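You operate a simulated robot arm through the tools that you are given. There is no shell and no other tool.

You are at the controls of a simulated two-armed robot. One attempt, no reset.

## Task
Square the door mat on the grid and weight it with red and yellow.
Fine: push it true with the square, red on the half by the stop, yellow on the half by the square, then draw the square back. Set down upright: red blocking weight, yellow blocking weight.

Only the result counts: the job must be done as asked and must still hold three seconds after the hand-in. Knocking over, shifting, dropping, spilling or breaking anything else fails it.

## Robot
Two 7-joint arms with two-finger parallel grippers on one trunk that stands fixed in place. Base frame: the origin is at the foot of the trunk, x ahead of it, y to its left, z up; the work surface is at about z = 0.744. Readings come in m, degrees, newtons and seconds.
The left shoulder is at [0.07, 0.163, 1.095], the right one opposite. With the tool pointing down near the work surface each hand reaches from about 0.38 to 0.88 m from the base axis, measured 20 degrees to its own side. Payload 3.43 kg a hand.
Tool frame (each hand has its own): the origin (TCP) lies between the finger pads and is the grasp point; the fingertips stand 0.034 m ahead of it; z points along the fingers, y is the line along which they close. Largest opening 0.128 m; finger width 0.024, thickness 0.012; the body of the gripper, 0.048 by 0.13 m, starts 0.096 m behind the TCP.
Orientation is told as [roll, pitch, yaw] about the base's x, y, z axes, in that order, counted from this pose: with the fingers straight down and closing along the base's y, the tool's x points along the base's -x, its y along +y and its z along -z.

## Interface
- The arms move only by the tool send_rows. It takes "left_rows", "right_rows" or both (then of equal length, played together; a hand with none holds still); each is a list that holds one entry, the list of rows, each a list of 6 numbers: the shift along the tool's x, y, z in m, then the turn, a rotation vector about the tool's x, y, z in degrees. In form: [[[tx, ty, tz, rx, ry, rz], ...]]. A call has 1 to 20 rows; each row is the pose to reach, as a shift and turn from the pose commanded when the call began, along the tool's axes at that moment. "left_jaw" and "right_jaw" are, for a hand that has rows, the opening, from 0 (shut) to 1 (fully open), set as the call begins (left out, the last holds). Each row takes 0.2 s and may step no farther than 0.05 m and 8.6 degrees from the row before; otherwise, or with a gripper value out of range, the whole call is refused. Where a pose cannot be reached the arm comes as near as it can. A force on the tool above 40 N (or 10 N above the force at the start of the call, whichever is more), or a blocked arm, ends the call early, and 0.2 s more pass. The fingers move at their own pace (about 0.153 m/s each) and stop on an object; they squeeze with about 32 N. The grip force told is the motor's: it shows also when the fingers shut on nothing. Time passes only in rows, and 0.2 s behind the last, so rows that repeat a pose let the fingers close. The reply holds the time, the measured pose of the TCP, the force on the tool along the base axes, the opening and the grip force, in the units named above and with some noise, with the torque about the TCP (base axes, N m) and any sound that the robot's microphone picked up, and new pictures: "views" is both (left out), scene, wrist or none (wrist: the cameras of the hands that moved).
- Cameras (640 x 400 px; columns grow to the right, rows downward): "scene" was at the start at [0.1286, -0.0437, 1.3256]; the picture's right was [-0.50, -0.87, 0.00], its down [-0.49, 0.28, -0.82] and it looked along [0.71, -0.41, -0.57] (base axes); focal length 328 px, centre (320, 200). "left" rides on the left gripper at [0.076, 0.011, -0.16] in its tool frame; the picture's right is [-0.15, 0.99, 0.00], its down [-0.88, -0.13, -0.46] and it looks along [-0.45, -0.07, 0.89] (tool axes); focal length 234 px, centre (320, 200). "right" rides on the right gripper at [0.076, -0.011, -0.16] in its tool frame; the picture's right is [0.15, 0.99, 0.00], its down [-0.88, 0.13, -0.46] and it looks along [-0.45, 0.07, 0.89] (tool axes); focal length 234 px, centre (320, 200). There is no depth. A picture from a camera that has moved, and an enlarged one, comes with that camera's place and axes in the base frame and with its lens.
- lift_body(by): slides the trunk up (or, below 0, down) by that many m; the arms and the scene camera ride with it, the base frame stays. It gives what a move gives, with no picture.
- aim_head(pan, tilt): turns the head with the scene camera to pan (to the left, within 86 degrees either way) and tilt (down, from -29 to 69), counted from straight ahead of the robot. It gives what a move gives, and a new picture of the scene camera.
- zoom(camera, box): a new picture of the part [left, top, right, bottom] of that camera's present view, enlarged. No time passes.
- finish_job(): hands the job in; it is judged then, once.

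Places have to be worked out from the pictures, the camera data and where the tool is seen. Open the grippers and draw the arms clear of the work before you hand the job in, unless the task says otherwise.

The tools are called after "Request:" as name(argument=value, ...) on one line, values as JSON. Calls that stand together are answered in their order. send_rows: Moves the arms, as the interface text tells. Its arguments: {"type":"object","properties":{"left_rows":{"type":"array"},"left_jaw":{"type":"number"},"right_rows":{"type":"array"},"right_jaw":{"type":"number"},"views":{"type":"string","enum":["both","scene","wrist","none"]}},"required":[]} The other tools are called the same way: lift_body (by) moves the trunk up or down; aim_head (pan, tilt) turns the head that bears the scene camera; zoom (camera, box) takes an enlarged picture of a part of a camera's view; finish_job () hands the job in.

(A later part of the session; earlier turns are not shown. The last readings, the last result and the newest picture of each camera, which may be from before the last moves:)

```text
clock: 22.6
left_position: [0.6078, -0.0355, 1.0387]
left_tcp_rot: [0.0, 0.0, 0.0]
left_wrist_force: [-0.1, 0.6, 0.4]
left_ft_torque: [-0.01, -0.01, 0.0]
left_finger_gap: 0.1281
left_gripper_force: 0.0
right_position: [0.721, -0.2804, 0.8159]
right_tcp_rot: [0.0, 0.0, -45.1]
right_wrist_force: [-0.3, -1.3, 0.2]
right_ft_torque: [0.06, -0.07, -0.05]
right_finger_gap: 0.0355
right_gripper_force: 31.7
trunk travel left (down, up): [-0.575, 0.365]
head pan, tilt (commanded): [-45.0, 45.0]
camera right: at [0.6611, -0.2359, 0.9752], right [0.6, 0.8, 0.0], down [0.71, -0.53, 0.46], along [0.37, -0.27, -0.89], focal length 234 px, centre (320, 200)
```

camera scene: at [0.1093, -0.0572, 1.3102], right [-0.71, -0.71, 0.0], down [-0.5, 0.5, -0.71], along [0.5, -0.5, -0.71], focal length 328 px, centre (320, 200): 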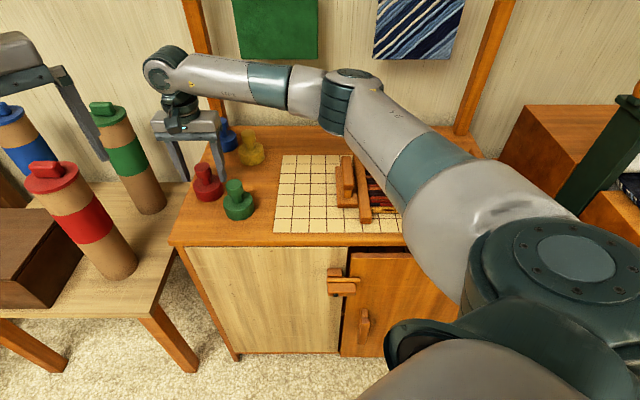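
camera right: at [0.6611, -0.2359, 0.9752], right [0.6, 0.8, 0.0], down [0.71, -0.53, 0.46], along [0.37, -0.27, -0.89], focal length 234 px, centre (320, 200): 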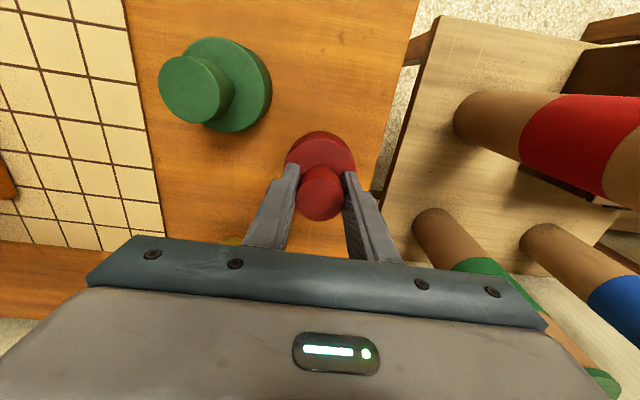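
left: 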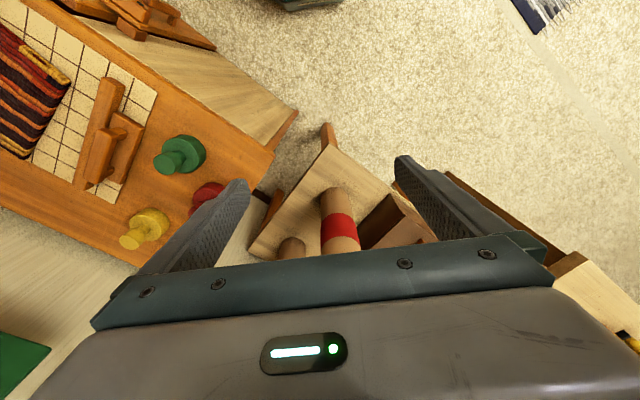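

Red is gripped (gap 35.5 mm). I'll lift it 120 mm and check the load.

Request:
send_rows(right_rows=[[[0, 0, -0.01, 0, 0, 0], [0, 0, -0.03, 0, 0, 0], [0, 0, -0.06, 0, 0, 0], [0, 0, -0.09, 0, 0, 0], [0, 0, -0.12, 0, 0, 0], [0, 0, -0.12, 0, 0, 0]]], views="both")

```text
clock: 24.0
left_position: [0.6082, -0.035, 1.0387]
left_tcp_rot: [0.0, 0.0, 0.0]
left_wrist_force: [0.6, -0.3, 0.3]
left_ft_torque: [0.01, 0.0, 0.03]
left_finger_gap: 0.1281
left_gripper_force: 0.1
right_position: [0.7202, -0.2813, 0.9367]
right_tcp_rot: [0.0, 0.0, -45.2]
right_wrist_force: [-0.5, -0.2, 0.9]
right_ft_torque: [-0.02, 0.04, 0.0]
right_finger_gap: 0.0
right_gripper_force: 31.9
trunk travel left (down, up): [-0.575, 0.365]
head pan, tilt (commanded): [-45.0, 45.0]
camera scene: at [0.1099, -0.0577, 1.3101], right [-0.71, -0.71, 0.0], down [-0.5, 0.5, -0.71], along [0.5, -0.5, -0.71], focal length 328 px, centre (320, 200)
camera right: at [0.6606, -0.2361, 1.0964], right [0.6, 0.8, 0.0], down [0.71, -0.53, 0.46], along [0.37, -0.27, -0.89], focal length 234 px, centre (320, 200)
```

scene: 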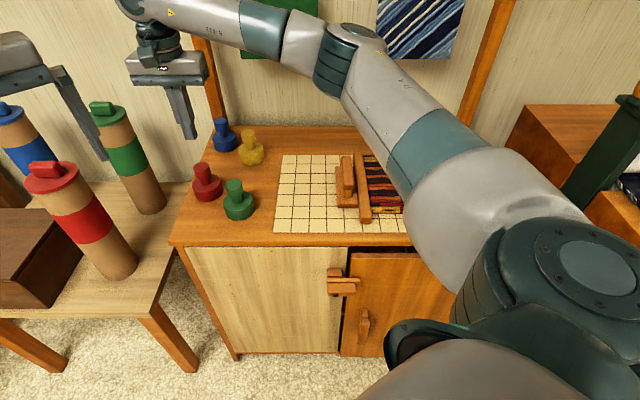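
right: 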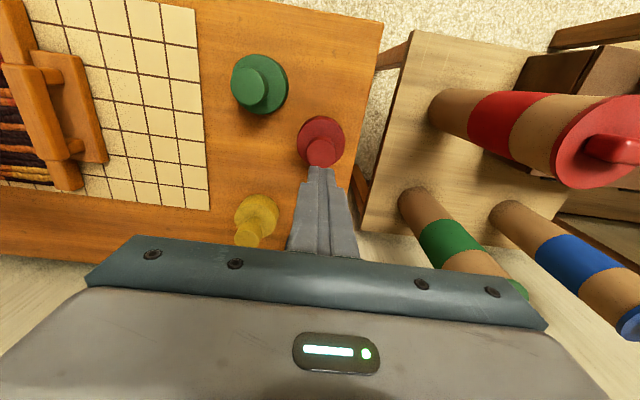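

The grip slipped: the gap closed to 0 and the red weight is still standing in place. I'll check its position and look closely at its shape before retrying.

Request:
zoom(camera="scene", box=[176, 120, 272, 180])

Request:
zoom(camera="scene", box=[180, 150, 276, 210])

Request:
zoom(camera="right", box=[220, 90, 380, 190])

```text
6.67 times, centred on (224, 150) of scene
camera zoom: at [0.1099, -0.0577, 1.3101], right [-0.71, -0.71, 0.0], down [-0.5, 0.5, -0.71], along [0.5, -0.5, -0.71], focal length 2185 px, centre (960, 533)
```

zoom: 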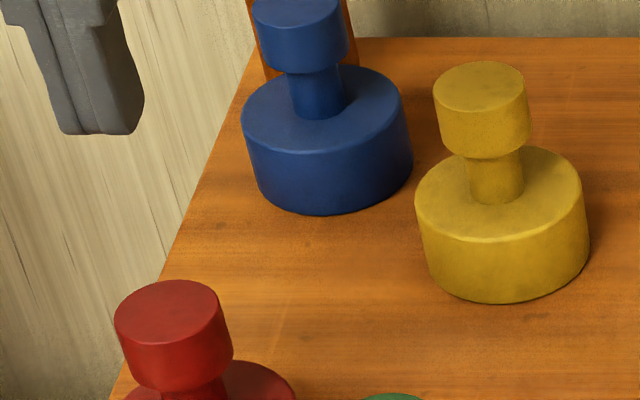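

```text
6.67 times, centred on (228, 180) of scene
camera zoom: at [0.1099, -0.0577, 1.3101], right [-0.71, -0.71, 0.0], down [-0.5, 0.5, -0.71], along [0.5, -0.5, -0.71], focal length 2185 px, centre (933, 333)
```

zoom: 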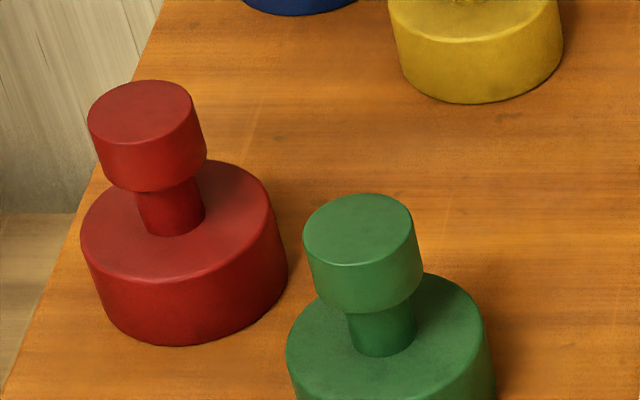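

```text
4.00 times, centred on (300, 140) of right
camera zoom: at [0.6606, -0.2361, 1.0964], right [0.6, 0.8, 0.0], down [0.71, -0.53, 0.46], along [0.37, -0.27, -0.89], focal length 937 px, centre (400, 440)
```

zoom: 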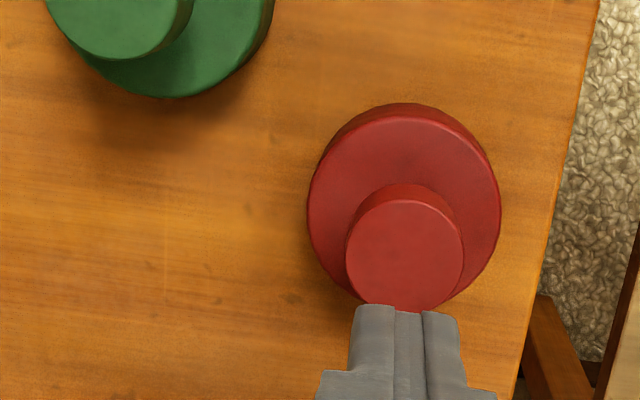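

The red weight is standing unharmed; its base top is actually at z≈0.778, the knob spans 0.805–0.828. I'll re-approach, recentring by 2.5 mm, and then lift very slowly while reading the force to see how heavy it is.

Request:
send_rows(right_rows=[[[0, 0.0, 0.0, 0, 0, 0], [0, 0.0025, 0.0, 0, 0, 0], [0, 0.0025, 0.03, 0, 0, 0], [0, 0.0025, 0.06, 0, 0, 0], [0, 0.0025, 0.09, 0, 0, 0], [0, 0.0025, 0.11, 0, 0, 0], [0, 0.0025, 0.12, 0, 0, 0], [0, 0.0025, 0.12, 0, 0, 0]]], right_jaw=0.6, views="wrist")

Request:
zoom(camera="right", box=[240, 125, 400, 225])

```text
clock: 25.8
left_position: [0.6075, -0.0356, 1.0387]
left_tcp_rot: [-0.1, -0.1, 0.0]
left_wrist_force: [-0.2, -0.1, 0.6]
left_ft_torque: [0.0, 0.04, 0.02]
left_finger_gap: 0.1283
left_gripper_force: 0.1
right_position: [0.7196, -0.2805, 0.8138]
right_tcp_rot: [0.0, -0.1, -45.1]
right_wrist_force: [-0.9, 0.1, -0.3]
right_ft_torque: [0.01, 0.01, 0.0]
right_finger_gap: 0.0767
right_gripper_force: 0.1
trunk travel left (down, up): [-0.575, 0.365]
head pan, tilt (commanded): [-45.0, 45.0]
camera right: at [0.6611, -0.2341, 0.9744], right [0.6, 0.8, 0.0], down [0.71, -0.53, 0.46], along [0.37, -0.27, -0.89], focal length 234 px, centre (320, 200)
```

right: 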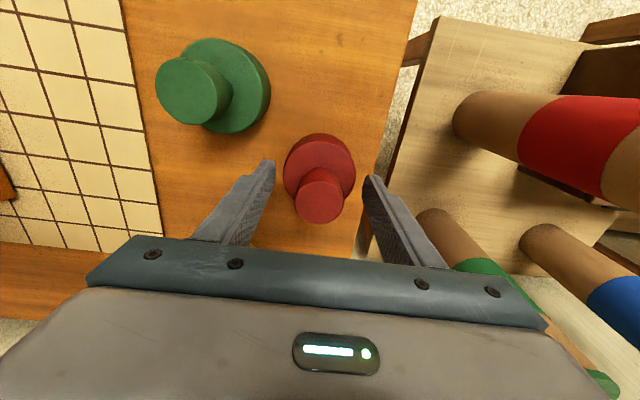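

```text
4.00 times, centred on (320, 175) of right
camera zoom: at [0.6611, -0.2341, 0.9744], right [0.6, 0.8, 0.0], down [0.71, -0.53, 0.46], along [0.37, -0.27, -0.89], focal length 937 px, centre (320, 300)
```

zoom: 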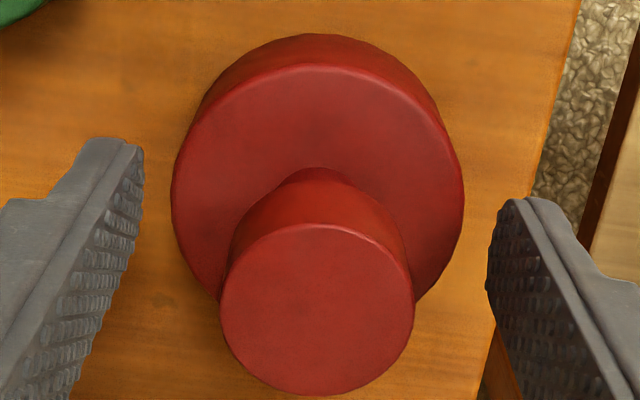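

Well centred now. I'll close with more dwell, then lift just 4 mm very slowly and read the load.

Request:
send_rows(right_rows=[[[0, 0, 0, 0, 0, 0], [0, 0, 0, 0, 0, 0], [0, 0, 0, 0, 0, 0], [0, 0, 0, 0, 0, 0], [0, 0, 0, 0, 0, 0]]], right_jaw=0.0, views="none")

Request:
send_rows(right_rows=[[[0, 0, -0.001, 0, 0, 0], [0, 0, -0.002, 0, 0, 0], [0, 0, -0.002, 0, 0, 0]]], right_jaw=0.0, views="none")

Request:
send_rows(right_rows=[[[0, 0, -0.001, 0, 0, 0], [0, 0, -0.002, 0, 0, 0], [0, 0, -0.002, 0, 0, 0]]], right_jaw=0.0, views="wrist")

```text
clock: 27.0
left_position: [0.6069, -0.0362, 1.0386]
left_tcp_rot: [0.0, 0.0, 0.0]
left_wrist_force: [0.8, 0.1, -0.9]
left_ft_torque: [0.03, -0.02, -0.02]
left_finger_gap: 0.1279
left_gripper_force: 0.1
right_position: [0.7212, -0.2783, 0.8141]
right_tcp_rot: [0.1, 0.1, -45.0]
right_wrist_force: [0.4, 0.0, 0.4]
right_ft_torque: [0.05, -0.13, -0.03]
right_finger_gap: 0.0357
right_gripper_force: 32.0
trunk travel left (down, up): [-0.575, 0.365]
head pan, tilt (commanded): [-45.0, 45.0]
```

```text
clock: 27.8
left_position: [0.6076, -0.0351, 1.0382]
left_tcp_rot: [0.0, 0.0, -0.1]
left_wrist_force: [0.6, 0.3, 0.0]
left_ft_torque: [0.0, 0.01, 0.01]
left_finger_gap: 0.128
left_gripper_force: 0.0
right_position: [0.7213, -0.279, 0.8147]
right_tcp_rot: [0.0, 0.1, -45.0]
right_wrist_force: [-0.5, -0.4, 0.0]
right_ft_torque: [0.04, 0.02, -0.01]
right_finger_gap: 0.0356
right_gripper_force: 31.6
trunk travel left (down, up): [-0.575, 0.365]
head pan, tilt (commanded): [-45.0, 45.0]
```

```text
clock: 28.6
left_position: [0.608, -0.0362, 1.0387]
left_tcp_rot: [-0.1, 0.0, -0.1]
left_wrist_force: [0.2, -0.5, 0.7]
left_ft_torque: [0.03, 0.03, 0.01]
left_finger_gap: 0.1279
left_gripper_force: 0.0
right_position: [0.722, -0.2792, 0.8175]
right_tcp_rot: [-0.1, 0.0, -45.1]
right_wrist_force: [-0.1, -0.1, -7.3]
right_ft_torque: [0.04, 0.01, 0.01]
right_finger_gap: 0.0357
right_gripper_force: 31.9
trunk travel left (down, up): [-0.575, 0.365]
head pan, tilt (commanded): [-45.0, 45.0]
camera right: at [0.6629, -0.2334, 0.9785], right [0.6, 0.8, 0.0], down [0.71, -0.53, 0.45], along [0.36, -0.27, -0.89], focal length 234 px, centre (320, 200)
```

right: 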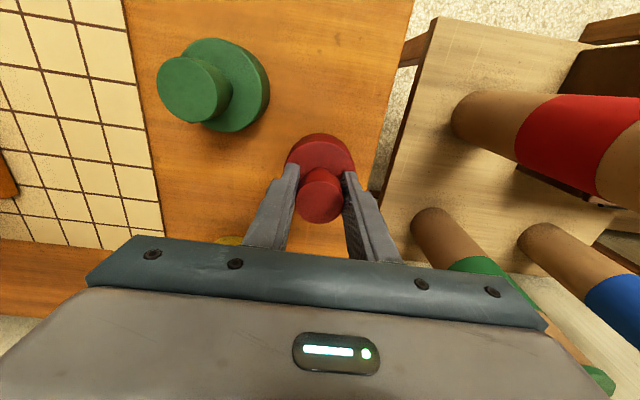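

Load is building (7 N down) and the grip still holds. I'll continue slowly, 2 mm per row, to see if it lifts.

Request:
send_rows(right_rows=[[[0, 0, -0.001, 0, 0, 0], [0, 0, -0.002, 0, 0, 0], [0, 0, -0.002, 0, 0, 0]]], views="none")

Request:
send_rows(right_rows=[[[0, 0, -0.001, 0, 0, 0], [0, 0, -0.002, 0, 0, 0], [0, 0, -0.002, 0, 0, 0]]], views="none")

Request:
send_rows(right_rows=[[[0, 0, -0.002, 0, 0, 0], [0, 0, -0.004, 0, 0, 0], [0, 0, -0.004, 0, 0, 0]]], views="both")

```text
clock: 29.4
left_position: [0.6078, -0.0356, 1.0386]
left_tcp_rot: [0.1, -0.1, 0.0]
left_wrist_force: [0.5, 0.8, 0.5]
left_ft_torque: [0.0, 0.0, 0.02]
left_finger_gap: 0.1277
left_gripper_force: 0.1
right_position: [0.7224, -0.2786, 0.8202]
right_tcp_rot: [-0.1, 0.2, -45.0]
right_wrist_force: [0.2, 0.0, -7.8]
right_ft_torque: [0.0, 0.04, -0.01]
right_finger_gap: 0.0357
right_gripper_force: 32.4
trunk travel left (down, up): [-0.575, 0.365]
head pan, tilt (commanded): [-45.0, 45.0]
```

```text
clock: 30.2
left_position: [0.6076, -0.0366, 1.0387]
left_tcp_rot: [0.0, 0.1, 0.0]
left_wrist_force: [0.7, -0.2, -0.4]
left_ft_torque: [-0.02, 0.01, 0.0]
left_finger_gap: 0.1279
left_gripper_force: 0.1
right_position: [0.7222, -0.2788, 0.8223]
right_tcp_rot: [0.0, 0.1, -45.0]
right_wrist_force: [-0.1, -0.6, -7.1]
right_ft_torque: [0.03, -0.01, -0.01]
right_finger_gap: 0.0353
right_gripper_force: 32.1
trunk travel left (down, up): [-0.575, 0.365]
head pan, tilt (commanded): [-45.0, 45.0]
```

```text
clock: 31.0
left_position: [0.6071, -0.0349, 1.0375]
left_tcp_rot: [0.0, 0.0, 0.0]
left_wrist_force: [-0.7, 0.2, 0.2]
left_ft_torque: [-0.02, -0.06, -0.01]
left_finger_gap: 0.1279
left_gripper_force: 0.0
right_position: [0.722, -0.2799, 0.8269]
right_tcp_rot: [-0.1, 0.1, -45.1]
right_wrist_force: [-0.1, -0.5, -8.5]
right_ft_torque: [-0.01, 0.03, 0.03]
right_finger_gap: 0.0359
right_gripper_force: 32.5
trunk travel left (down, up): [-0.575, 0.365]
head pan, tilt (commanded): [-45.0, 45.0]
camera scene: at [0.1105, -0.0577, 1.31], right [-0.71, -0.71, 0.0], down [-0.5, 0.5, -0.71], along [0.5, -0.5, -0.71], focal length 328 px, centre (320, 200)
camera right: at [0.6627, -0.2338, 0.9868], right [0.6, 0.8, 0.0], down [0.71, -0.53, 0.45], along [0.36, -0.27, -0.89], focal length 234 px, centre (320, 200)
```

scene: 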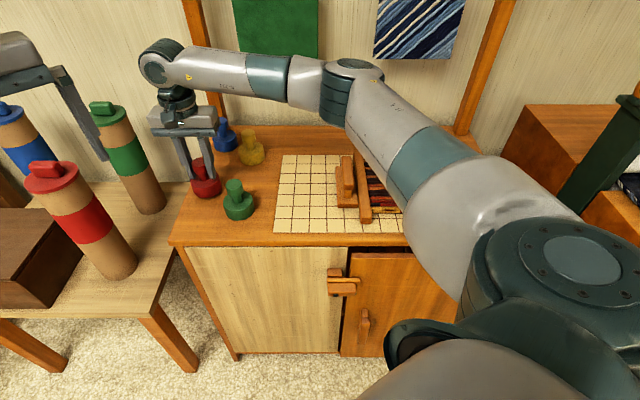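
right: 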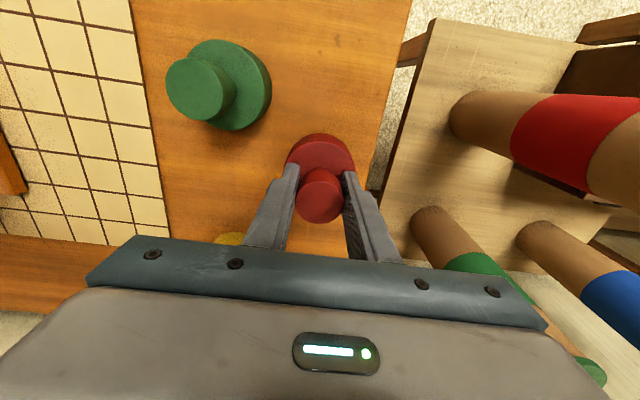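

The weight is truly lifted now (load ~8 N, knob steady in the grip), so the earlier slip was from lifting too fast. I'll raise it gently with a ramped profile to about z=0.90.

Request:
send_rows(right_rows=[[[0, 0, -0.001, 0, 0, 0], [0, 0, -0.003, 0, 0, 0], [0, 0, -0.006, 0, 0, 0], [0, 0, -0.01, 0, 0, 0], [0, 0, -0.015, 0, 0, 0], [0, 0, -0.021, 0, 0, 0], [0, 0, -0.028, 0, 0, 0], [0, 0, -0.035, 0, 0, 0], [0, 0, -0.042, 0, 0, 0], [0, 0, -0.049, 0, 0, 0], [0, 0, -0.056, 0, 0, 0], [0, 0, -0.062, 0, 0, 0], [0, 0, -0.067, 0, 0, 0], [0, 0, -0.071, 0, 0, 0], [0, 0, -0.074, 0, 0, 0], [0, 0, -0.076, 0, 0, 0], [0, 0, -0.077, 0, 0, 0]]], views="both")

```text
clock: 34.6
left_position: [0.6082, -0.0348, 1.0396]
left_tcp_rot: [0.0, 0.0, 0.0]
left_wrist_force: [0.7, -0.2, 0.7]
left_ft_torque: [-0.01, 0.02, -0.01]
left_finger_gap: 0.128
left_gripper_force: 0.1
right_position: [0.7214, -0.28, 0.9037]
right_tcp_rot: [0.1, 0.1, -45.1]
right_wrist_force: [0.6, -0.1, -7.3]
right_ft_torque: [-0.02, 0.01, 0.03]
right_finger_gap: 0.0358
right_gripper_force: 31.8
trunk travel left (down, up): [-0.575, 0.365]
head pan, tilt (commanded): [-45.0, 45.0]
camera scene: at [0.1105, -0.0577, 1.31], right [-0.71, -0.71, 0.0], down [-0.5, 0.5, -0.71], along [0.5, -0.5, -0.71], focal length 328 px, centre (320, 200)
camera right: at [0.6624, -0.2344, 1.0637], right [0.6, 0.8, 0.0], down [0.71, -0.53, 0.45], along [0.36, -0.27, -0.89], focal length 234 px, centre (320, 200)
```

scene: 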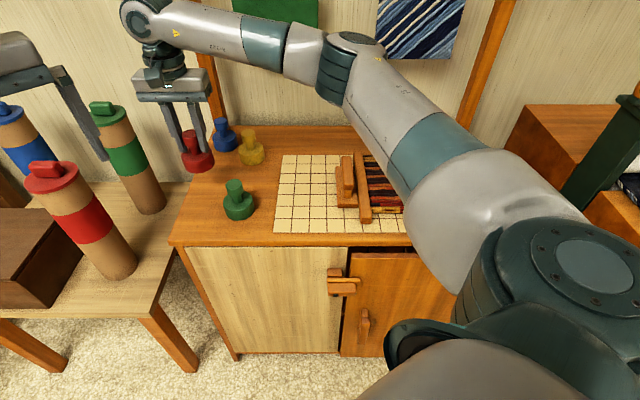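
right: 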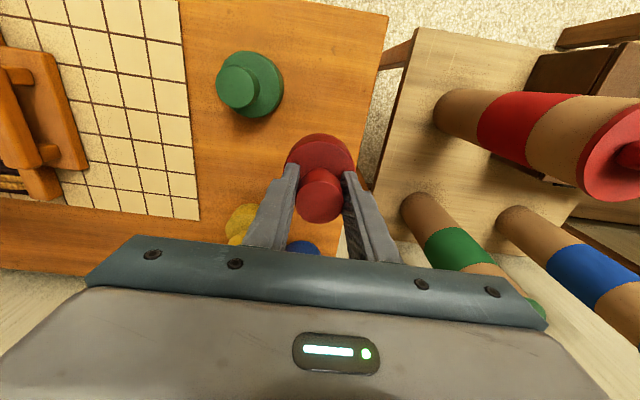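

The grip is steady at 7–8 N load. I'll carry red gently toward the stop in ramped steps, shifting slightly to +F so it clears the green knob.

Request:
send_rows(right_rows=[[[-0.003, -0.002, 0, 0, 0, 0], [-0.008, -0.008, 0, 0, 0, 0], [-0.014, -0.018, 0, 0, 0, 0], [-0.02, -0.032, 0, 0, 0, 0], [-0.025, -0.05, 0, 0, 0, 0], [-0.027, -0.07, 0, 0, 0, 0], [-0.028, -0.09, 0, 0, 0, 0], [-0.028, -0.11, 0, 0, 0, 0], [-0.028, -0.13, 0, 0, 0, 0], [-0.028, -0.15, 0, 0, 0, 0], [-0.028, -0.17, 0, 0, 0, 0], [-0.028, -0.19, 0, 0, 0, 0], [-0.028, -0.21, 0, 0, 0, 0], [-0.028, -0.23, 0, 0, 0, 0], [-0.028, -0.25, 0, 0, 0, 0], [-0.028, -0.268, 0, 0, 0, 0], [-0.028, -0.282, 0, 0, 0, 0], [-0.028, -0.292, 0, 0, 0, 0], [-0.028, -0.298, 0, 0, 0, 0], [-0.028, -0.3, 0, 0, 0, 0]]], views="both")

```text
clock: 38.8
left_position: [0.6079, -0.0355, 1.0395]
left_tcp_rot: [-0.1, 0.0, 0.0]
left_wrist_force: [-1.1, -0.2, 0.0]
left_ft_torque: [0.02, -0.04, -0.01]
left_finger_gap: 0.1279
left_gripper_force: 0.1
right_position: [0.5284, -0.5116, 0.9035]
right_tcp_rot: [0.1, 0.1, -45.1]
right_wrist_force: [-0.3, -0.8, -7.2]
right_ft_torque: [0.01, 0.04, 0.0]
right_finger_gap: 0.0357
right_gripper_force: 31.8
trunk travel left (down, up): [-0.575, 0.365]
head pan, tilt (commanded): [-45.0, 45.0]
camera scene: at [0.1102, -0.0581, 1.31], right [-0.71, -0.71, 0.0], down [-0.5, 0.5, -0.71], along [0.5, -0.5, -0.71], focal length 328 px, centre (320, 200)
camera right: at [0.4693, -0.4666, 1.0635], right [0.6, 0.8, 0.0], down [0.71, -0.53, 0.45], along [0.36, -0.27, -0.89], focal length 234 px, centre (320, 200)
```

scene: 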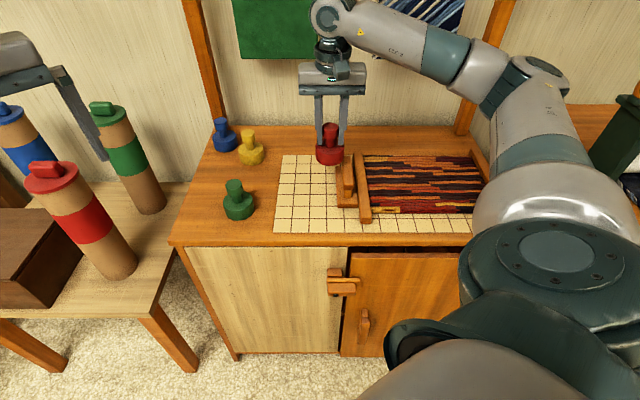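
right: 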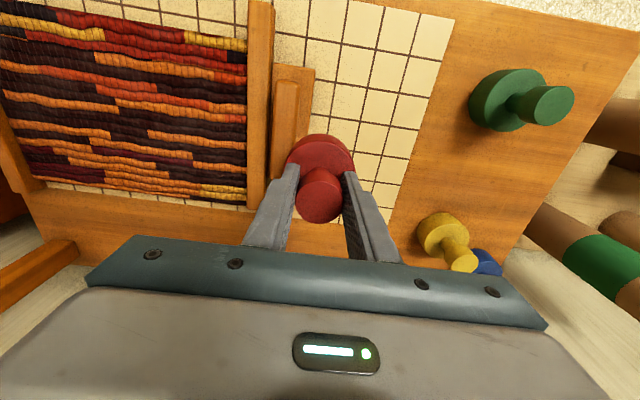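

Red is carried to L≈0.025. I'll move it the remaining ~0.318 m to over the stop-side half of the mat, again ramped.

Request:
send_rows(right_rows=[[[0, -0.002, 0, 0, 0, 0], [0, -0.008, 0, 0, 0, 0], [0, -0.018, 0, 0, 0, 0], [-0.001, -0.033, 0, 0, 0, 0], [-0.001, -0.052, 0, 0, 0, 0], [-0.001, -0.074, 0, 0, 0, 0], [-0.002, -0.096, 0, 0, 0, 0], [-0.002, -0.118, 0, 0, 0, 0], [-0.002, -0.14, 0, 0, 0, 0], [-0.003, -0.162, 0, 0, 0, 0], [-0.003, -0.184, 0, 0, 0, 0], [-0.003, -0.206, 0, 0, 0, 0], [-0.004, -0.228, 0, 0, 0, 0], [-0.004, -0.25, 0, 0, 0, 0], [-0.005, -0.272, 0, 0, 0, 0], [-0.005, -0.29, 0, 0, 0, 0], [-0.005, -0.304, 0, 0, 0, 0], [-0.005, -0.312, 0, 0, 0, 0], [-0.005, -0.316, 0, 0, 0, 0], [-0.005, -0.318, 0, 0, 0, 0]]], views="both")

Request:
zoom(camera="scene", box=[320, 110, 500, 222])

```text
clock: 43.0
left_position: [0.6075, -0.0357, 1.0404]
left_tcp_rot: [0.1, 0.0, -0.1]
left_wrist_force: [-0.2, 0.6, -1.5]
left_ft_torque: [0.0, 0.0, 0.01]
left_finger_gap: 0.1281
left_gripper_force: 0.0
right_position: [0.3086, -0.7404, 0.9033]
right_tcp_rot: [0.0, 0.1, -45.0]
right_wrist_force: [-0.1, -0.3, -7.6]
right_ft_torque: [0.01, 0.0, -0.02]
right_finger_gap: 0.0356
right_gripper_force: 32.1
trunk travel left (down, up): [-0.575, 0.365]
head pan, tilt (commanded): [-45.0, 45.0]
camera scene: at [0.1097, -0.0584, 1.3101], right [-0.71, -0.71, 0.0], down [-0.5, 0.5, -0.71], along [0.5, -0.5, -0.71], focal length 328 px, centre (320, 200)
camera right: at [0.2483, -0.6944, 1.064], right [0.6, 0.8, 0.0], down [0.71, -0.53, 0.45], along [0.37, -0.27, -0.89], focal length 234 px, centre (320, 200)
```

scene: 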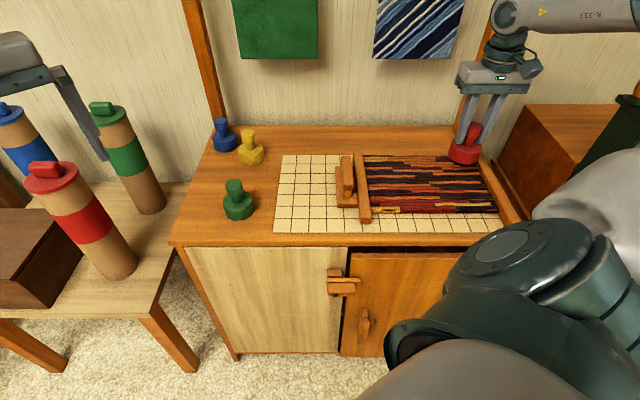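
right: 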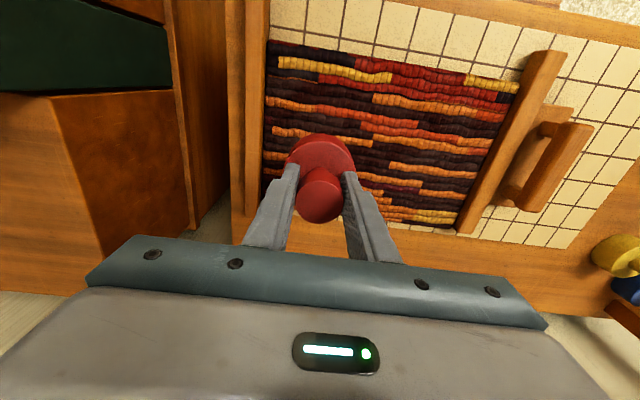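

```text
3.56 times, centred on (410, 166) of scene
camera zoom: at [0.1097, -0.0584, 1.3101], right [-0.71, -0.71, 0.0], down [-0.5, 0.5, -0.71], along [0.5, -0.5, -0.71], focal length 1165 px, centre (0, 321)
```

zoom: 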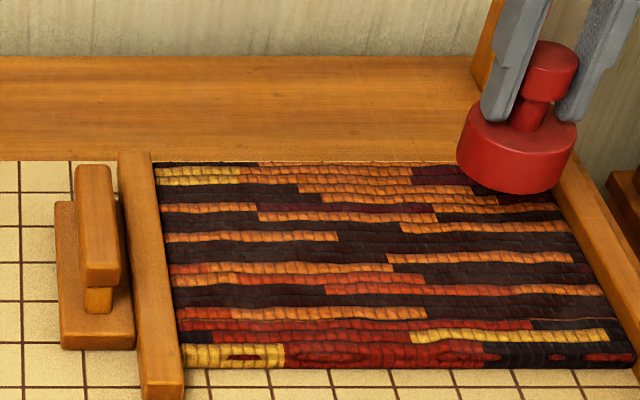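

Red hangs over the stop-side half of the squared mat (L≈0.342, F≈0.624). I'll lower it gently to just above the mat.

Request:
send_rows(right_rows=[[[0, 0, 0.002, 0, 0, 0], [0, 0, 0.006, 0, 0, 0], [0, 0, 0.012, 0, 0, 0], [0, 0, 0.019, 0, 0, 0], [0, 0, 0.026, 0, 0, 0], [0, 0, 0.033, 0, 0, 0], [0, 0, 0.039, 0, 0, 0], [0, 0, 0.044, 0, 0, 0], [0, 0, 0.048, 0, 0, 0], [0, 0, 0.051, 0, 0, 0], [0, 0, 0.054, 0, 0, 0], [0, 0, 0.056, 0, 0, 0], [0, 0, 0.057, 0, 0, 0], [0, 0, 0.058, 0, 0, 0]]], views="both")

Request:
zoom(camera="scene", box=[400, 110, 528, 190])

```text
clock: 46.0
left_position: [0.6069, -0.0361, 1.0399]
left_tcp_rot: [0.1, 0.1, 0.0]
left_wrist_force: [1.4, 0.7, -0.7]
left_ft_torque: [0.01, -0.01, 0.01]
left_finger_gap: 0.1284
left_gripper_force: 0.0
right_position: [0.3083, -0.7391, 0.8439]
right_tcp_rot: [-0.1, 0.1, -45.0]
right_wrist_force: [-0.3, -0.5, -7.2]
right_ft_torque: [0.05, 0.04, 0.01]
right_finger_gap: 0.0355
right_gripper_force: 32.0
trunk travel left (down, up): [-0.575, 0.365]
head pan, tilt (commanded): [-45.0, 45.0]
camera scene: at [0.1098, -0.0585, 1.3101], right [-0.71, -0.71, 0.0], down [-0.5, 0.5, -0.71], along [0.5, -0.5, -0.71], focal length 328 px, centre (320, 200)
camera right: at [0.248, -0.6945, 1.0058], right [0.6, 0.8, 0.0], down [0.71, -0.53, 0.45], along [0.36, -0.27, -0.89], focal length 234 px, centre (320, 200)
```

scene: 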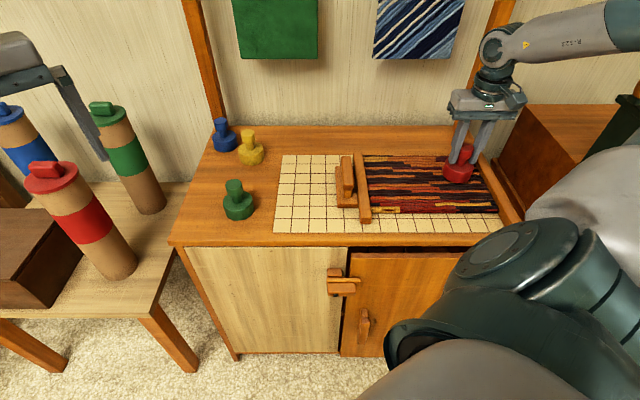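
right: 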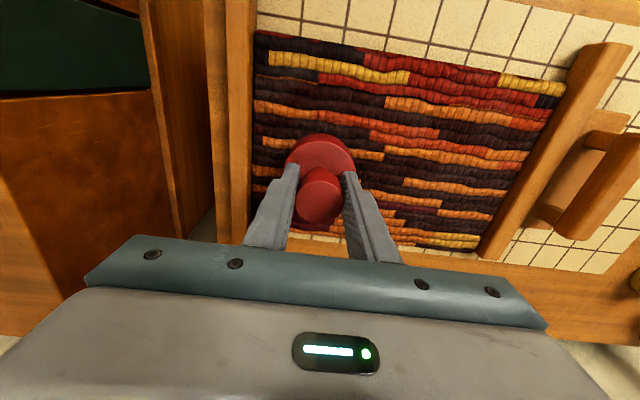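

```text
5.00 times, centred on (464, 150) of scene
camera zoom: at [0.1098, -0.0585, 1.3101], right [-0.71, -0.71, 0.0], down [-0.5, 0.5, -0.71], along [0.5, -0.5, -0.71], focal length 1639 px, centre (-400, 450)
```

zoom: 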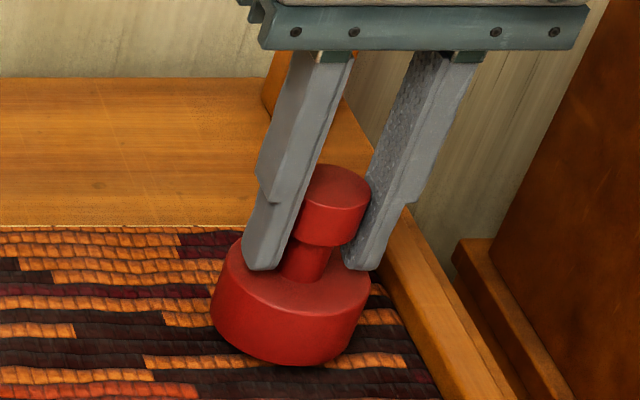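

The red weight is a couple of centimetres above the mat, well inside the stop-side half. I'll lower in small steps watching for the load to vanish.

Request:
send_rows(right_rows=[[[0, 0, 0.001, 0, 0, 0], [0, 0, 0.003, 0, 0, 0], [0, 0, 0.006, 0, 0, 0], [0, 0, 0.009, 0, 0, 0], [0, 0, 0.011, 0, 0, 0], [0, 0, 0.012, 0, 0, 0]]], views="none")

Request:
send_rows(right_rows=[[[0, 0, 0.001, 0, 0, 0], [0, 0, 0.002, 0, 0, 0], [0, 0, 0.003, 0, 0, 0]]], views="none")

```text
clock: 47.4
left_position: [0.6067, -0.036, 1.0381]
left_tcp_rot: [0.0, 0.0, 0.1]
left_wrist_force: [0.2, 0.0, -0.4]
left_ft_torque: [-0.02, 0.01, -0.02]
left_finger_gap: 0.1281
left_gripper_force: 0.0
right_position: [0.3079, -0.7397, 0.8342]
right_tcp_rot: [0.1, 0.1, -44.9]
right_wrist_force: [0.3, 0.5, -8.2]
right_ft_torque: [0.03, 0.01, 0.04]
right_finger_gap: 0.0355
right_gripper_force: 31.9
trunk travel left (down, up): [-0.575, 0.365]
head pan, tilt (commanded): [-45.0, 45.0]
```

```text
clock: 48.2
left_position: [0.6076, -0.0351, 1.0384]
left_tcp_rot: [0.0, 0.0, 0.0]
left_wrist_force: [-0.5, -0.2, 0.3]
left_ft_torque: [0.01, -0.01, 0.02]
left_finger_gap: 0.1281
left_gripper_force: 0.1
right_position: [0.3074, -0.7391, 0.8314]
right_tcp_rot: [0.0, -0.1, -45.1]
right_wrist_force: [-0.2, 1.6, 4.3]
right_ft_torque: [0.22, 0.23, 0.05]
right_finger_gap: 0.0354
right_gripper_force: 31.8
trunk travel left (down, up): [-0.575, 0.365]
head pan, tilt (commanded): [-45.0, 45.0]
```

Contact: the load flipped from -8 N to +4 N at z≈0.831, so red now rests on the mat. I'll open the fingers in place.

Request:
send_rows(right_rows=[[[0, 0, -0.0004, 0, 0, 0], [0, 0, -0.0004, 0, 0, 0], [0, 0, -0.0004, 0, 0, 0]]], right_jaw=0.55, views="wrist")

Request:
zoom(camera="scene", box=[400, 110, 528, 190])

```text
clock: 49.0
left_position: [0.6064, -0.0356, 1.0392]
left_tcp_rot: [0.0, 0.0, -0.1]
left_wrist_force: [0.9, 0.3, 0.0]
left_ft_torque: [0.0, -0.02, 0.02]
left_finger_gap: 0.128
left_gripper_force: 0.0
right_position: [0.3064, -0.7396, 0.8314]
right_tcp_rot: [0.0, 0.1, -44.9]
right_wrist_force: [0.4, 0.9, 0.4]
right_ft_torque: [-0.02, -0.04, -0.05]
right_finger_gap: 0.0703
right_gripper_force: 0.1
trunk travel left (down, up): [-0.575, 0.365]
head pan, tilt (commanded): [-45.0, 45.0]
camera right: at [0.2475, -0.6937, 0.9922], right [0.6, 0.8, 0.0], down [0.71, -0.53, 0.46], along [0.37, -0.27, -0.89], focal length 234 px, centre (320, 200)
```

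right: 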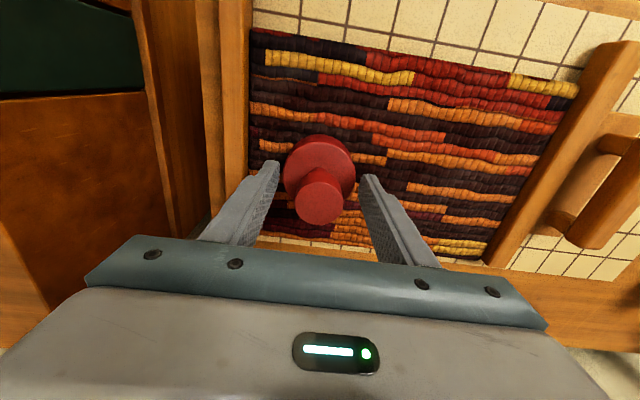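

```text
5.00 times, centred on (464, 150) of scene
camera zoom: at [0.1094, -0.0575, 1.3102], right [-0.71, -0.71, 0.0], down [-0.5, 0.5, -0.71], along [0.5, -0.5, -0.71], focal length 1639 px, centre (-400, 450)
```

zoom: 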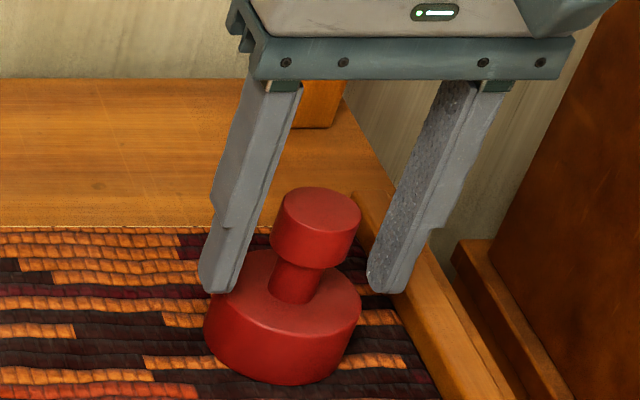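

Red stands upright on the stop-side half. I'll lift straight off and travel above everything to over the yellow weight (L≈-0.191, F≈0.735).

Request:
send_rows(right_rows=[[[0, 0, -0.01, 0, 0, 0], [0, 0, -0.04, 0, 0, 0], [0, 0, -0.08, 0, 0, 0], [0, 0, -0.125, 0, 0, 0], [-0.008, 0.038, -0.125, 0, 0, 0], [-0.016, 0.076, -0.125, 0, 0, 0], [-0.024, 0.114, -0.125, 0, 0, 0], [-0.032, 0.152, -0.125, 0, 0, 0], [-0.04, 0.19, -0.125, 0, 0, 0], [-0.048, 0.228, -0.125, 0, 0, 0], [-0.056, 0.267, -0.125, 0, 0, 0], [-0.064, 0.305, -0.125, 0, 0, 0], [-0.072, 0.343, -0.125, 0, 0, 0], [-0.08, 0.381, -0.125, 0, 0, 0], [-0.088, 0.419, -0.125, 0, 0, 0], [-0.096, 0.457, -0.125, 0, 0, 0], [-0.104, 0.495, -0.125, 0, 0, 0], [-0.113, 0.534, -0.125, 0, 0, 0], [-0.113, 0.534, -0.125, 0, 0, 0]]], views="both")

Request:
zoom(camera="right", box=[240, 90, 400, 190])

Request:
zoom(camera="scene", box=[280, 120, 520, 270])

```text
clock: 53.0
left_position: [0.6057, -0.0364, 1.0388]
left_tcp_rot: [0.0, -0.1, -0.2]
left_wrist_force: [0.0, -0.3, 0.5]
left_ft_torque: [0.01, -0.03, 0.01]
left_finger_gap: 0.1281
left_gripper_force: 0.1
right_position: [0.7555, -0.4425, 0.9575]
right_tcp_rot: [0.1, -0.1, -45.1]
right_wrist_force: [-0.6, 0.4, 0.0]
right_ft_torque: [-0.02, -0.02, 0.0]
right_finger_gap: 0.0701
right_gripper_force: 0.1
right hand out of reach, approached as far as the arm can: row 18, 19
trunk travel left (down, up): [-0.575, 0.365]
head pan, tilt (commanded): [-45.0, 45.0]
camera scene: at [0.1082, -0.0572, 1.3103], right [-0.71, -0.71, 0.0], down [-0.5, 0.5, -0.71], along [0.5, -0.5, -0.71], focal length 328 px, centre (320, 200)
camera right: at [0.6953, -0.3976, 1.118], right [0.6, 0.8, 0.0], down [0.71, -0.53, 0.46], along [0.37, -0.27, -0.89], focal length 234 px, centre (320, 200)
```

scene: 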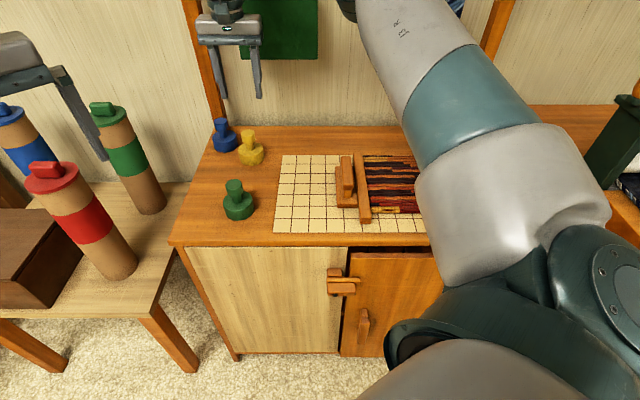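
right: 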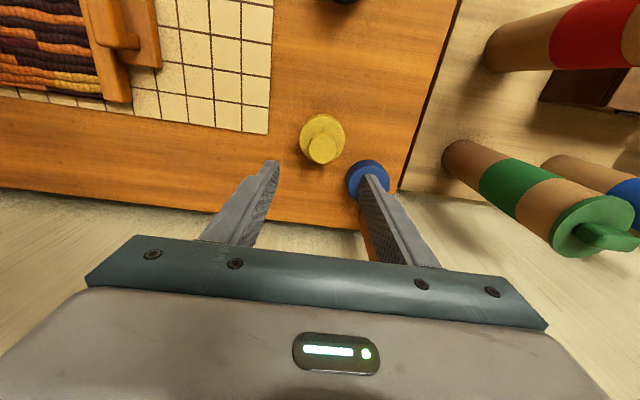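

```text
4.00 times, centred on (320, 140) of right
camera zoom: at [0.6953, -0.3976, 1.118], right [0.6, 0.8, 0.0], down [0.71, -0.53, 0.46], along [0.37, -0.27, -0.89], focal length 937 px, centre (320, 440)
```

zoom: 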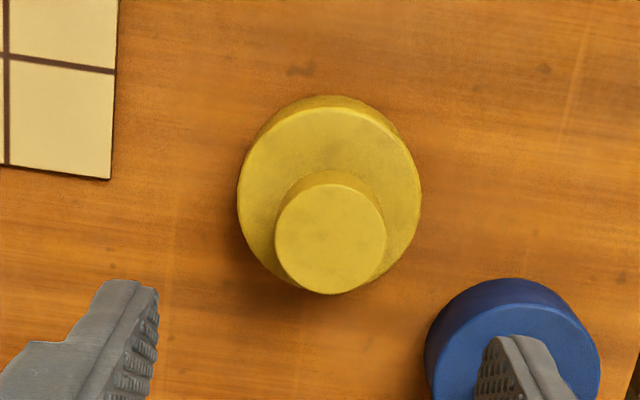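

```text
2.67 times, centred on (400, 195) of scene
camera zoom: at [0.1082, -0.0572, 1.3103], right [-0.71, -0.71, 0.0], down [-0.5, 0.5, -0.71], along [0.5, -0.5, -0.71], focal length 874 px, centre (107, 213)
```

zoom: 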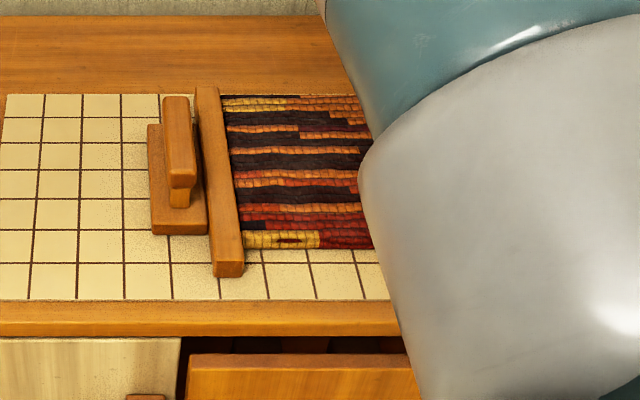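

The arm was just out of reach at that height, and stopped at (0.7555, -0.4425); yellow triangulates to L≈-0.189, F≈0.730, i.e. base (0.759, -0.440). Reach improves lower down, so I'll descend partway with a slight pull-back and re-read the pose.

Request:
send_rows(right_rows=[[[0.005, -0.002, 0.01, 0, 0, 0], [0.005, -0.002, 0.03, 0, 0, 0], [0.005, -0.002, 0.055, 0, 0, 0], [0.005, -0.002, 0.075, 0, 0, 0], [0.005, -0.002, 0.075, 0, 0, 0]]], right_jaw=0.6, views="wrist")

Request:
zoom(camera="right", box=[240, 110, 400, 210])

```text
clock: 54.2
left_position: [0.6081, -0.0351, 1.0385]
left_tcp_rot: [0.0, -0.1, 0.0]
left_wrist_force: [-0.4, 0.1, -0.3]
left_ft_torque: [0.01, 0.01, -0.02]
left_finger_gap: 0.128
left_gripper_force: 0.1
right_position: [0.7435, -0.4389, 0.8851]
right_tcp_rot: [0.1, -0.2, -45.1]
right_wrist_force: [0.5, 0.0, -0.6]
right_ft_torque: [-0.02, 0.01, 0.01]
right_finger_gap: 0.0767
right_gripper_force: 0.0
right hand out of reach, approached as far as the arm can: row 3, 4, 5
trunk travel left (down, up): [-0.575, 0.365]
head pan, tilt (commanded): [-45.0, 45.0]
camera right: at [0.6826, -0.3949, 1.0452], right [0.6, 0.8, 0.0], down [0.71, -0.53, 0.46], along [0.37, -0.27, -0.89], focal length 234 px, centre (320, 200)
```

right: 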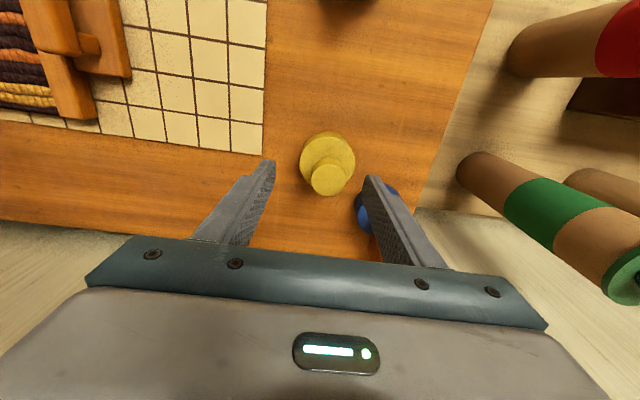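

```text
4.00 times, centred on (320, 160) of right
camera zoom: at [0.6826, -0.3949, 1.0452], right [0.6, 0.8, 0.0], down [0.71, -0.53, 0.46], along [0.37, -0.27, -0.89], focal length 937 px, centre (320, 360)
```

zoom: 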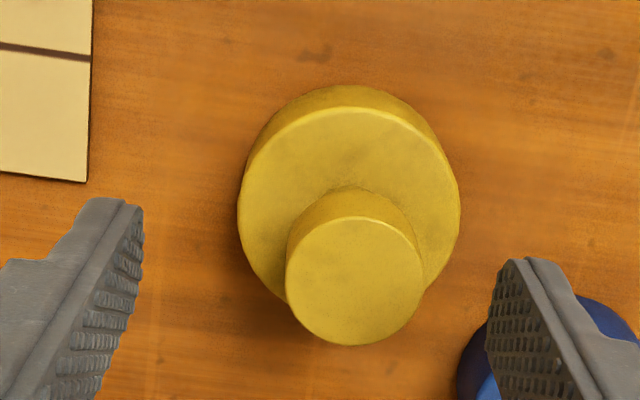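

Lower heights reduce reach further, so instead of straight down I'll tilt the tool 15° about its closing axis (fingers pointing outward), which brings the wrist inward while the pads stay vertical. Then I'll recentre over yellow, staying above the knob.

Request:
send_rows(right_rows=[[[0, 0, 0, 0, -5, 0], [-0.004, 0.004, 0, 0, -10, 0], [-0.008, 0.008, 0, 0, -15, 0], [-0.0113, 0.011, 0, 0, -15, 0], [-0.0113, 0.011, 0, 0, -15, 0]]], right_jaw=0.6, views="both")

Request:
zoom(camera="right", box=[240, 110, 400, 210])

```text
clock: 55.4
left_position: [0.607, -0.0356, 1.0393]
left_tcp_rot: [0.0, 0.0, 0.0]
left_wrist_force: [-0.4, 0.8, 0.2]
left_ft_torque: [0.04, 0.0, -0.01]
left_finger_gap: 0.1278
left_gripper_force: 0.1
right_position: [0.7587, -0.441, 0.8847]
right_tcp_rot: [0.0, -15.0, -45.2]
right_wrist_force: [-0.3, -0.1, 0.7]
right_ft_torque: [-0.01, 0.0, 0.03]
right_finger_gap: 0.0771
right_gripper_force: 0.1
trunk travel left (down, up): [-0.575, 0.365]
head pan, tilt (commanded): [-45.0, 45.0]
camera scene: at [0.1094, -0.0573, 1.3102], right [-0.71, -0.71, 0.0], down [-0.5, 0.5, -0.71], along [0.5, -0.5, -0.71], focal length 328 px, centre (320, 200)
camera right: at [0.6714, -0.3685, 1.0209], right [0.6, 0.8, -0.04], down [0.61, -0.43, 0.67], along [0.52, -0.42, -0.74], focal length 234 px, centre (320, 200)
```

scene: 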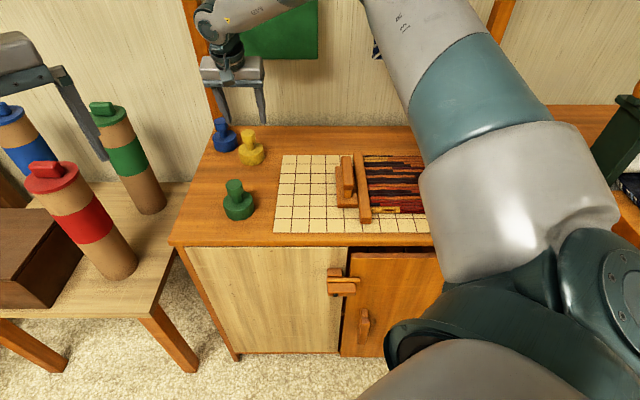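
right: 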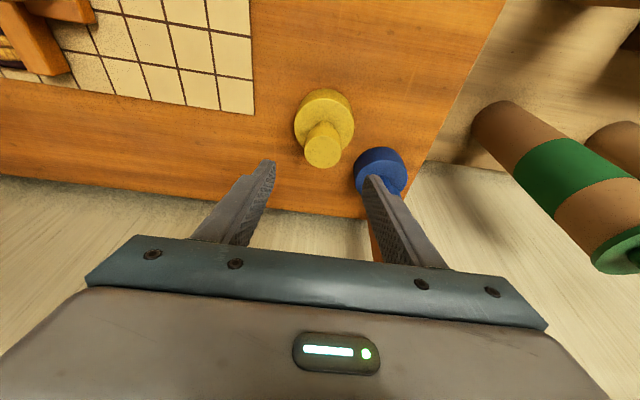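

```text
4.00 times, centred on (320, 160) of right
camera zoom: at [0.6714, -0.3685, 1.0209], right [0.6, 0.8, -0.04], down [0.61, -0.43, 0.67], along [0.52, -0.42, -0.74], focal length 937 px, centre (320, 360)
```

zoom: 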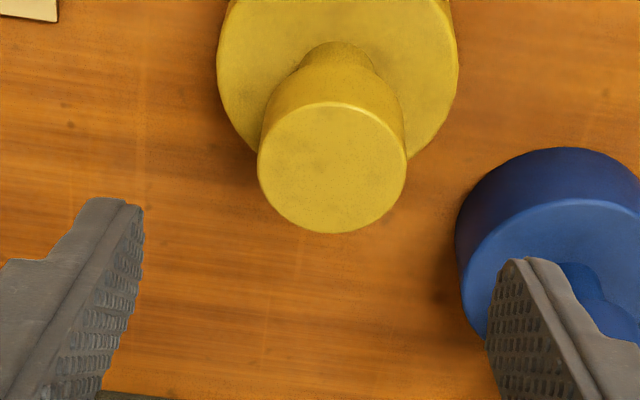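

With the 15° tilt the hand reaches exactly over yellow (knob at L≈-0.1895, F≈0.729). I'll descend vertically to TCP z≈0.818 with fingers open around the knob.

Request:
send_rows(right_rows=[[[0.0038, 0.0003, 0.0129, 0, 0, 0], [0.0085, 0.0007, 0.0289, 0, 0, 0], [0.0132, 0.001, 0.045, 0, 0, 0], [0.0169, 0.0014, 0.0579, 0, 0, 0], [0.0188, 0.0015, 0.0643, 0, 0, 0], [0.0188, 0.0015, 0.0643, 0, 0, 0]]], right_jaw=0.6, views="both")

Request:
zoom(camera="right", box=[240, 125, 400, 225])

Request:
zoom(camera="scene", box=[190, 80, 318, 160])

```text
clock: 56.8
left_position: [0.6064, -0.0359, 1.0393]
left_tcp_rot: [0.0, 0.0, 0.0]
left_wrist_force: [0.3, -0.2, -0.1]
left_ft_torque: [0.0, -0.01, -0.02]
left_finger_gap: 0.128
left_gripper_force: 0.0
right_position: [0.7506, -0.4413, 0.8229]
right_tcp_rot: [0.0, -15.0, -45.1]
right_wrist_force: [0.2, -0.2, 0.3]
right_ft_torque: [-0.01, -0.02, -0.01]
right_finger_gap: 0.0769
right_gripper_force: 0.2
right hand out of reach, approached as far as the arm can: row 4, 5, 6
trunk travel left (down, up): [-0.575, 0.365]
head pan, tilt (commanded): [-45.0, 45.0]
camera scene: at [0.1095, -0.0573, 1.3102], right [-0.71, -0.71, 0.0], down [-0.5, 0.5, -0.71], along [0.5, -0.5, -0.71], focal length 328 px, centre (320, 200)
camera right: at [0.6629, -0.3682, 0.9585], right [0.6, 0.8, -0.04], down [0.61, -0.43, 0.67], along [0.52, -0.42, -0.74], focal length 234 px, centre (320, 200)
```

scene: 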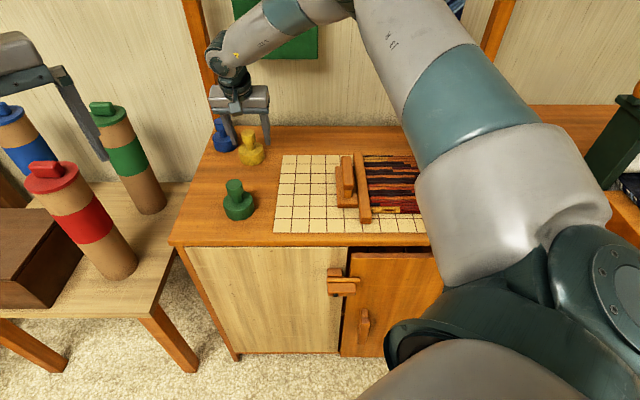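
right: 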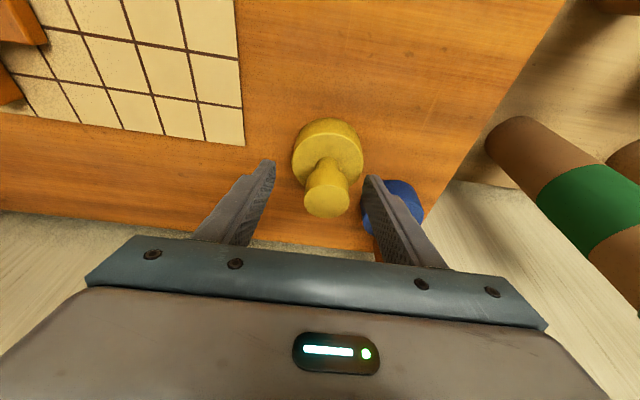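

```text
4.00 times, centred on (320, 175) of right
camera zoom: at [0.6629, -0.3682, 0.9585], right [0.6, 0.8, -0.04], down [0.61, -0.43, 0.67], along [0.52, -0.42, -0.74], focal length 937 px, centre (320, 300)
```

zoom: 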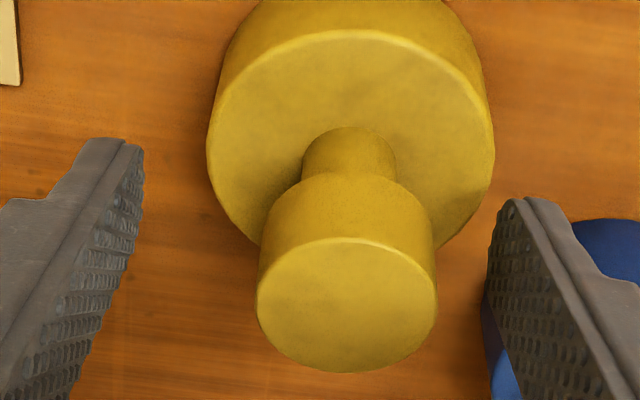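

```text
5.00 times, centred on (254, 120) of scene
camera zoom: at [0.1095, -0.0573, 1.3102], right [-0.71, -0.71, 0.0], down [-0.5, 0.5, -0.71], along [0.5, -0.5, -0.71], focal length 1639 px, centre (650, 600)
```

zoom: 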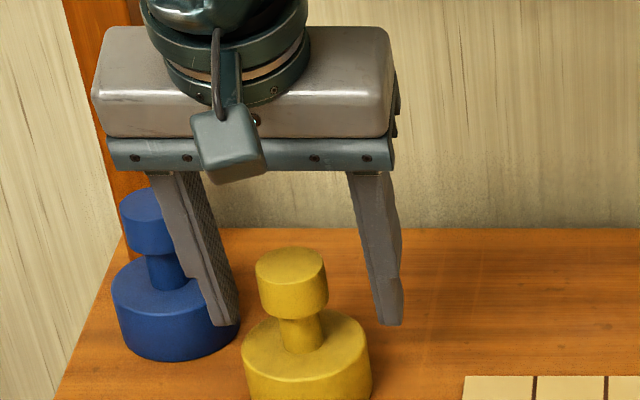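

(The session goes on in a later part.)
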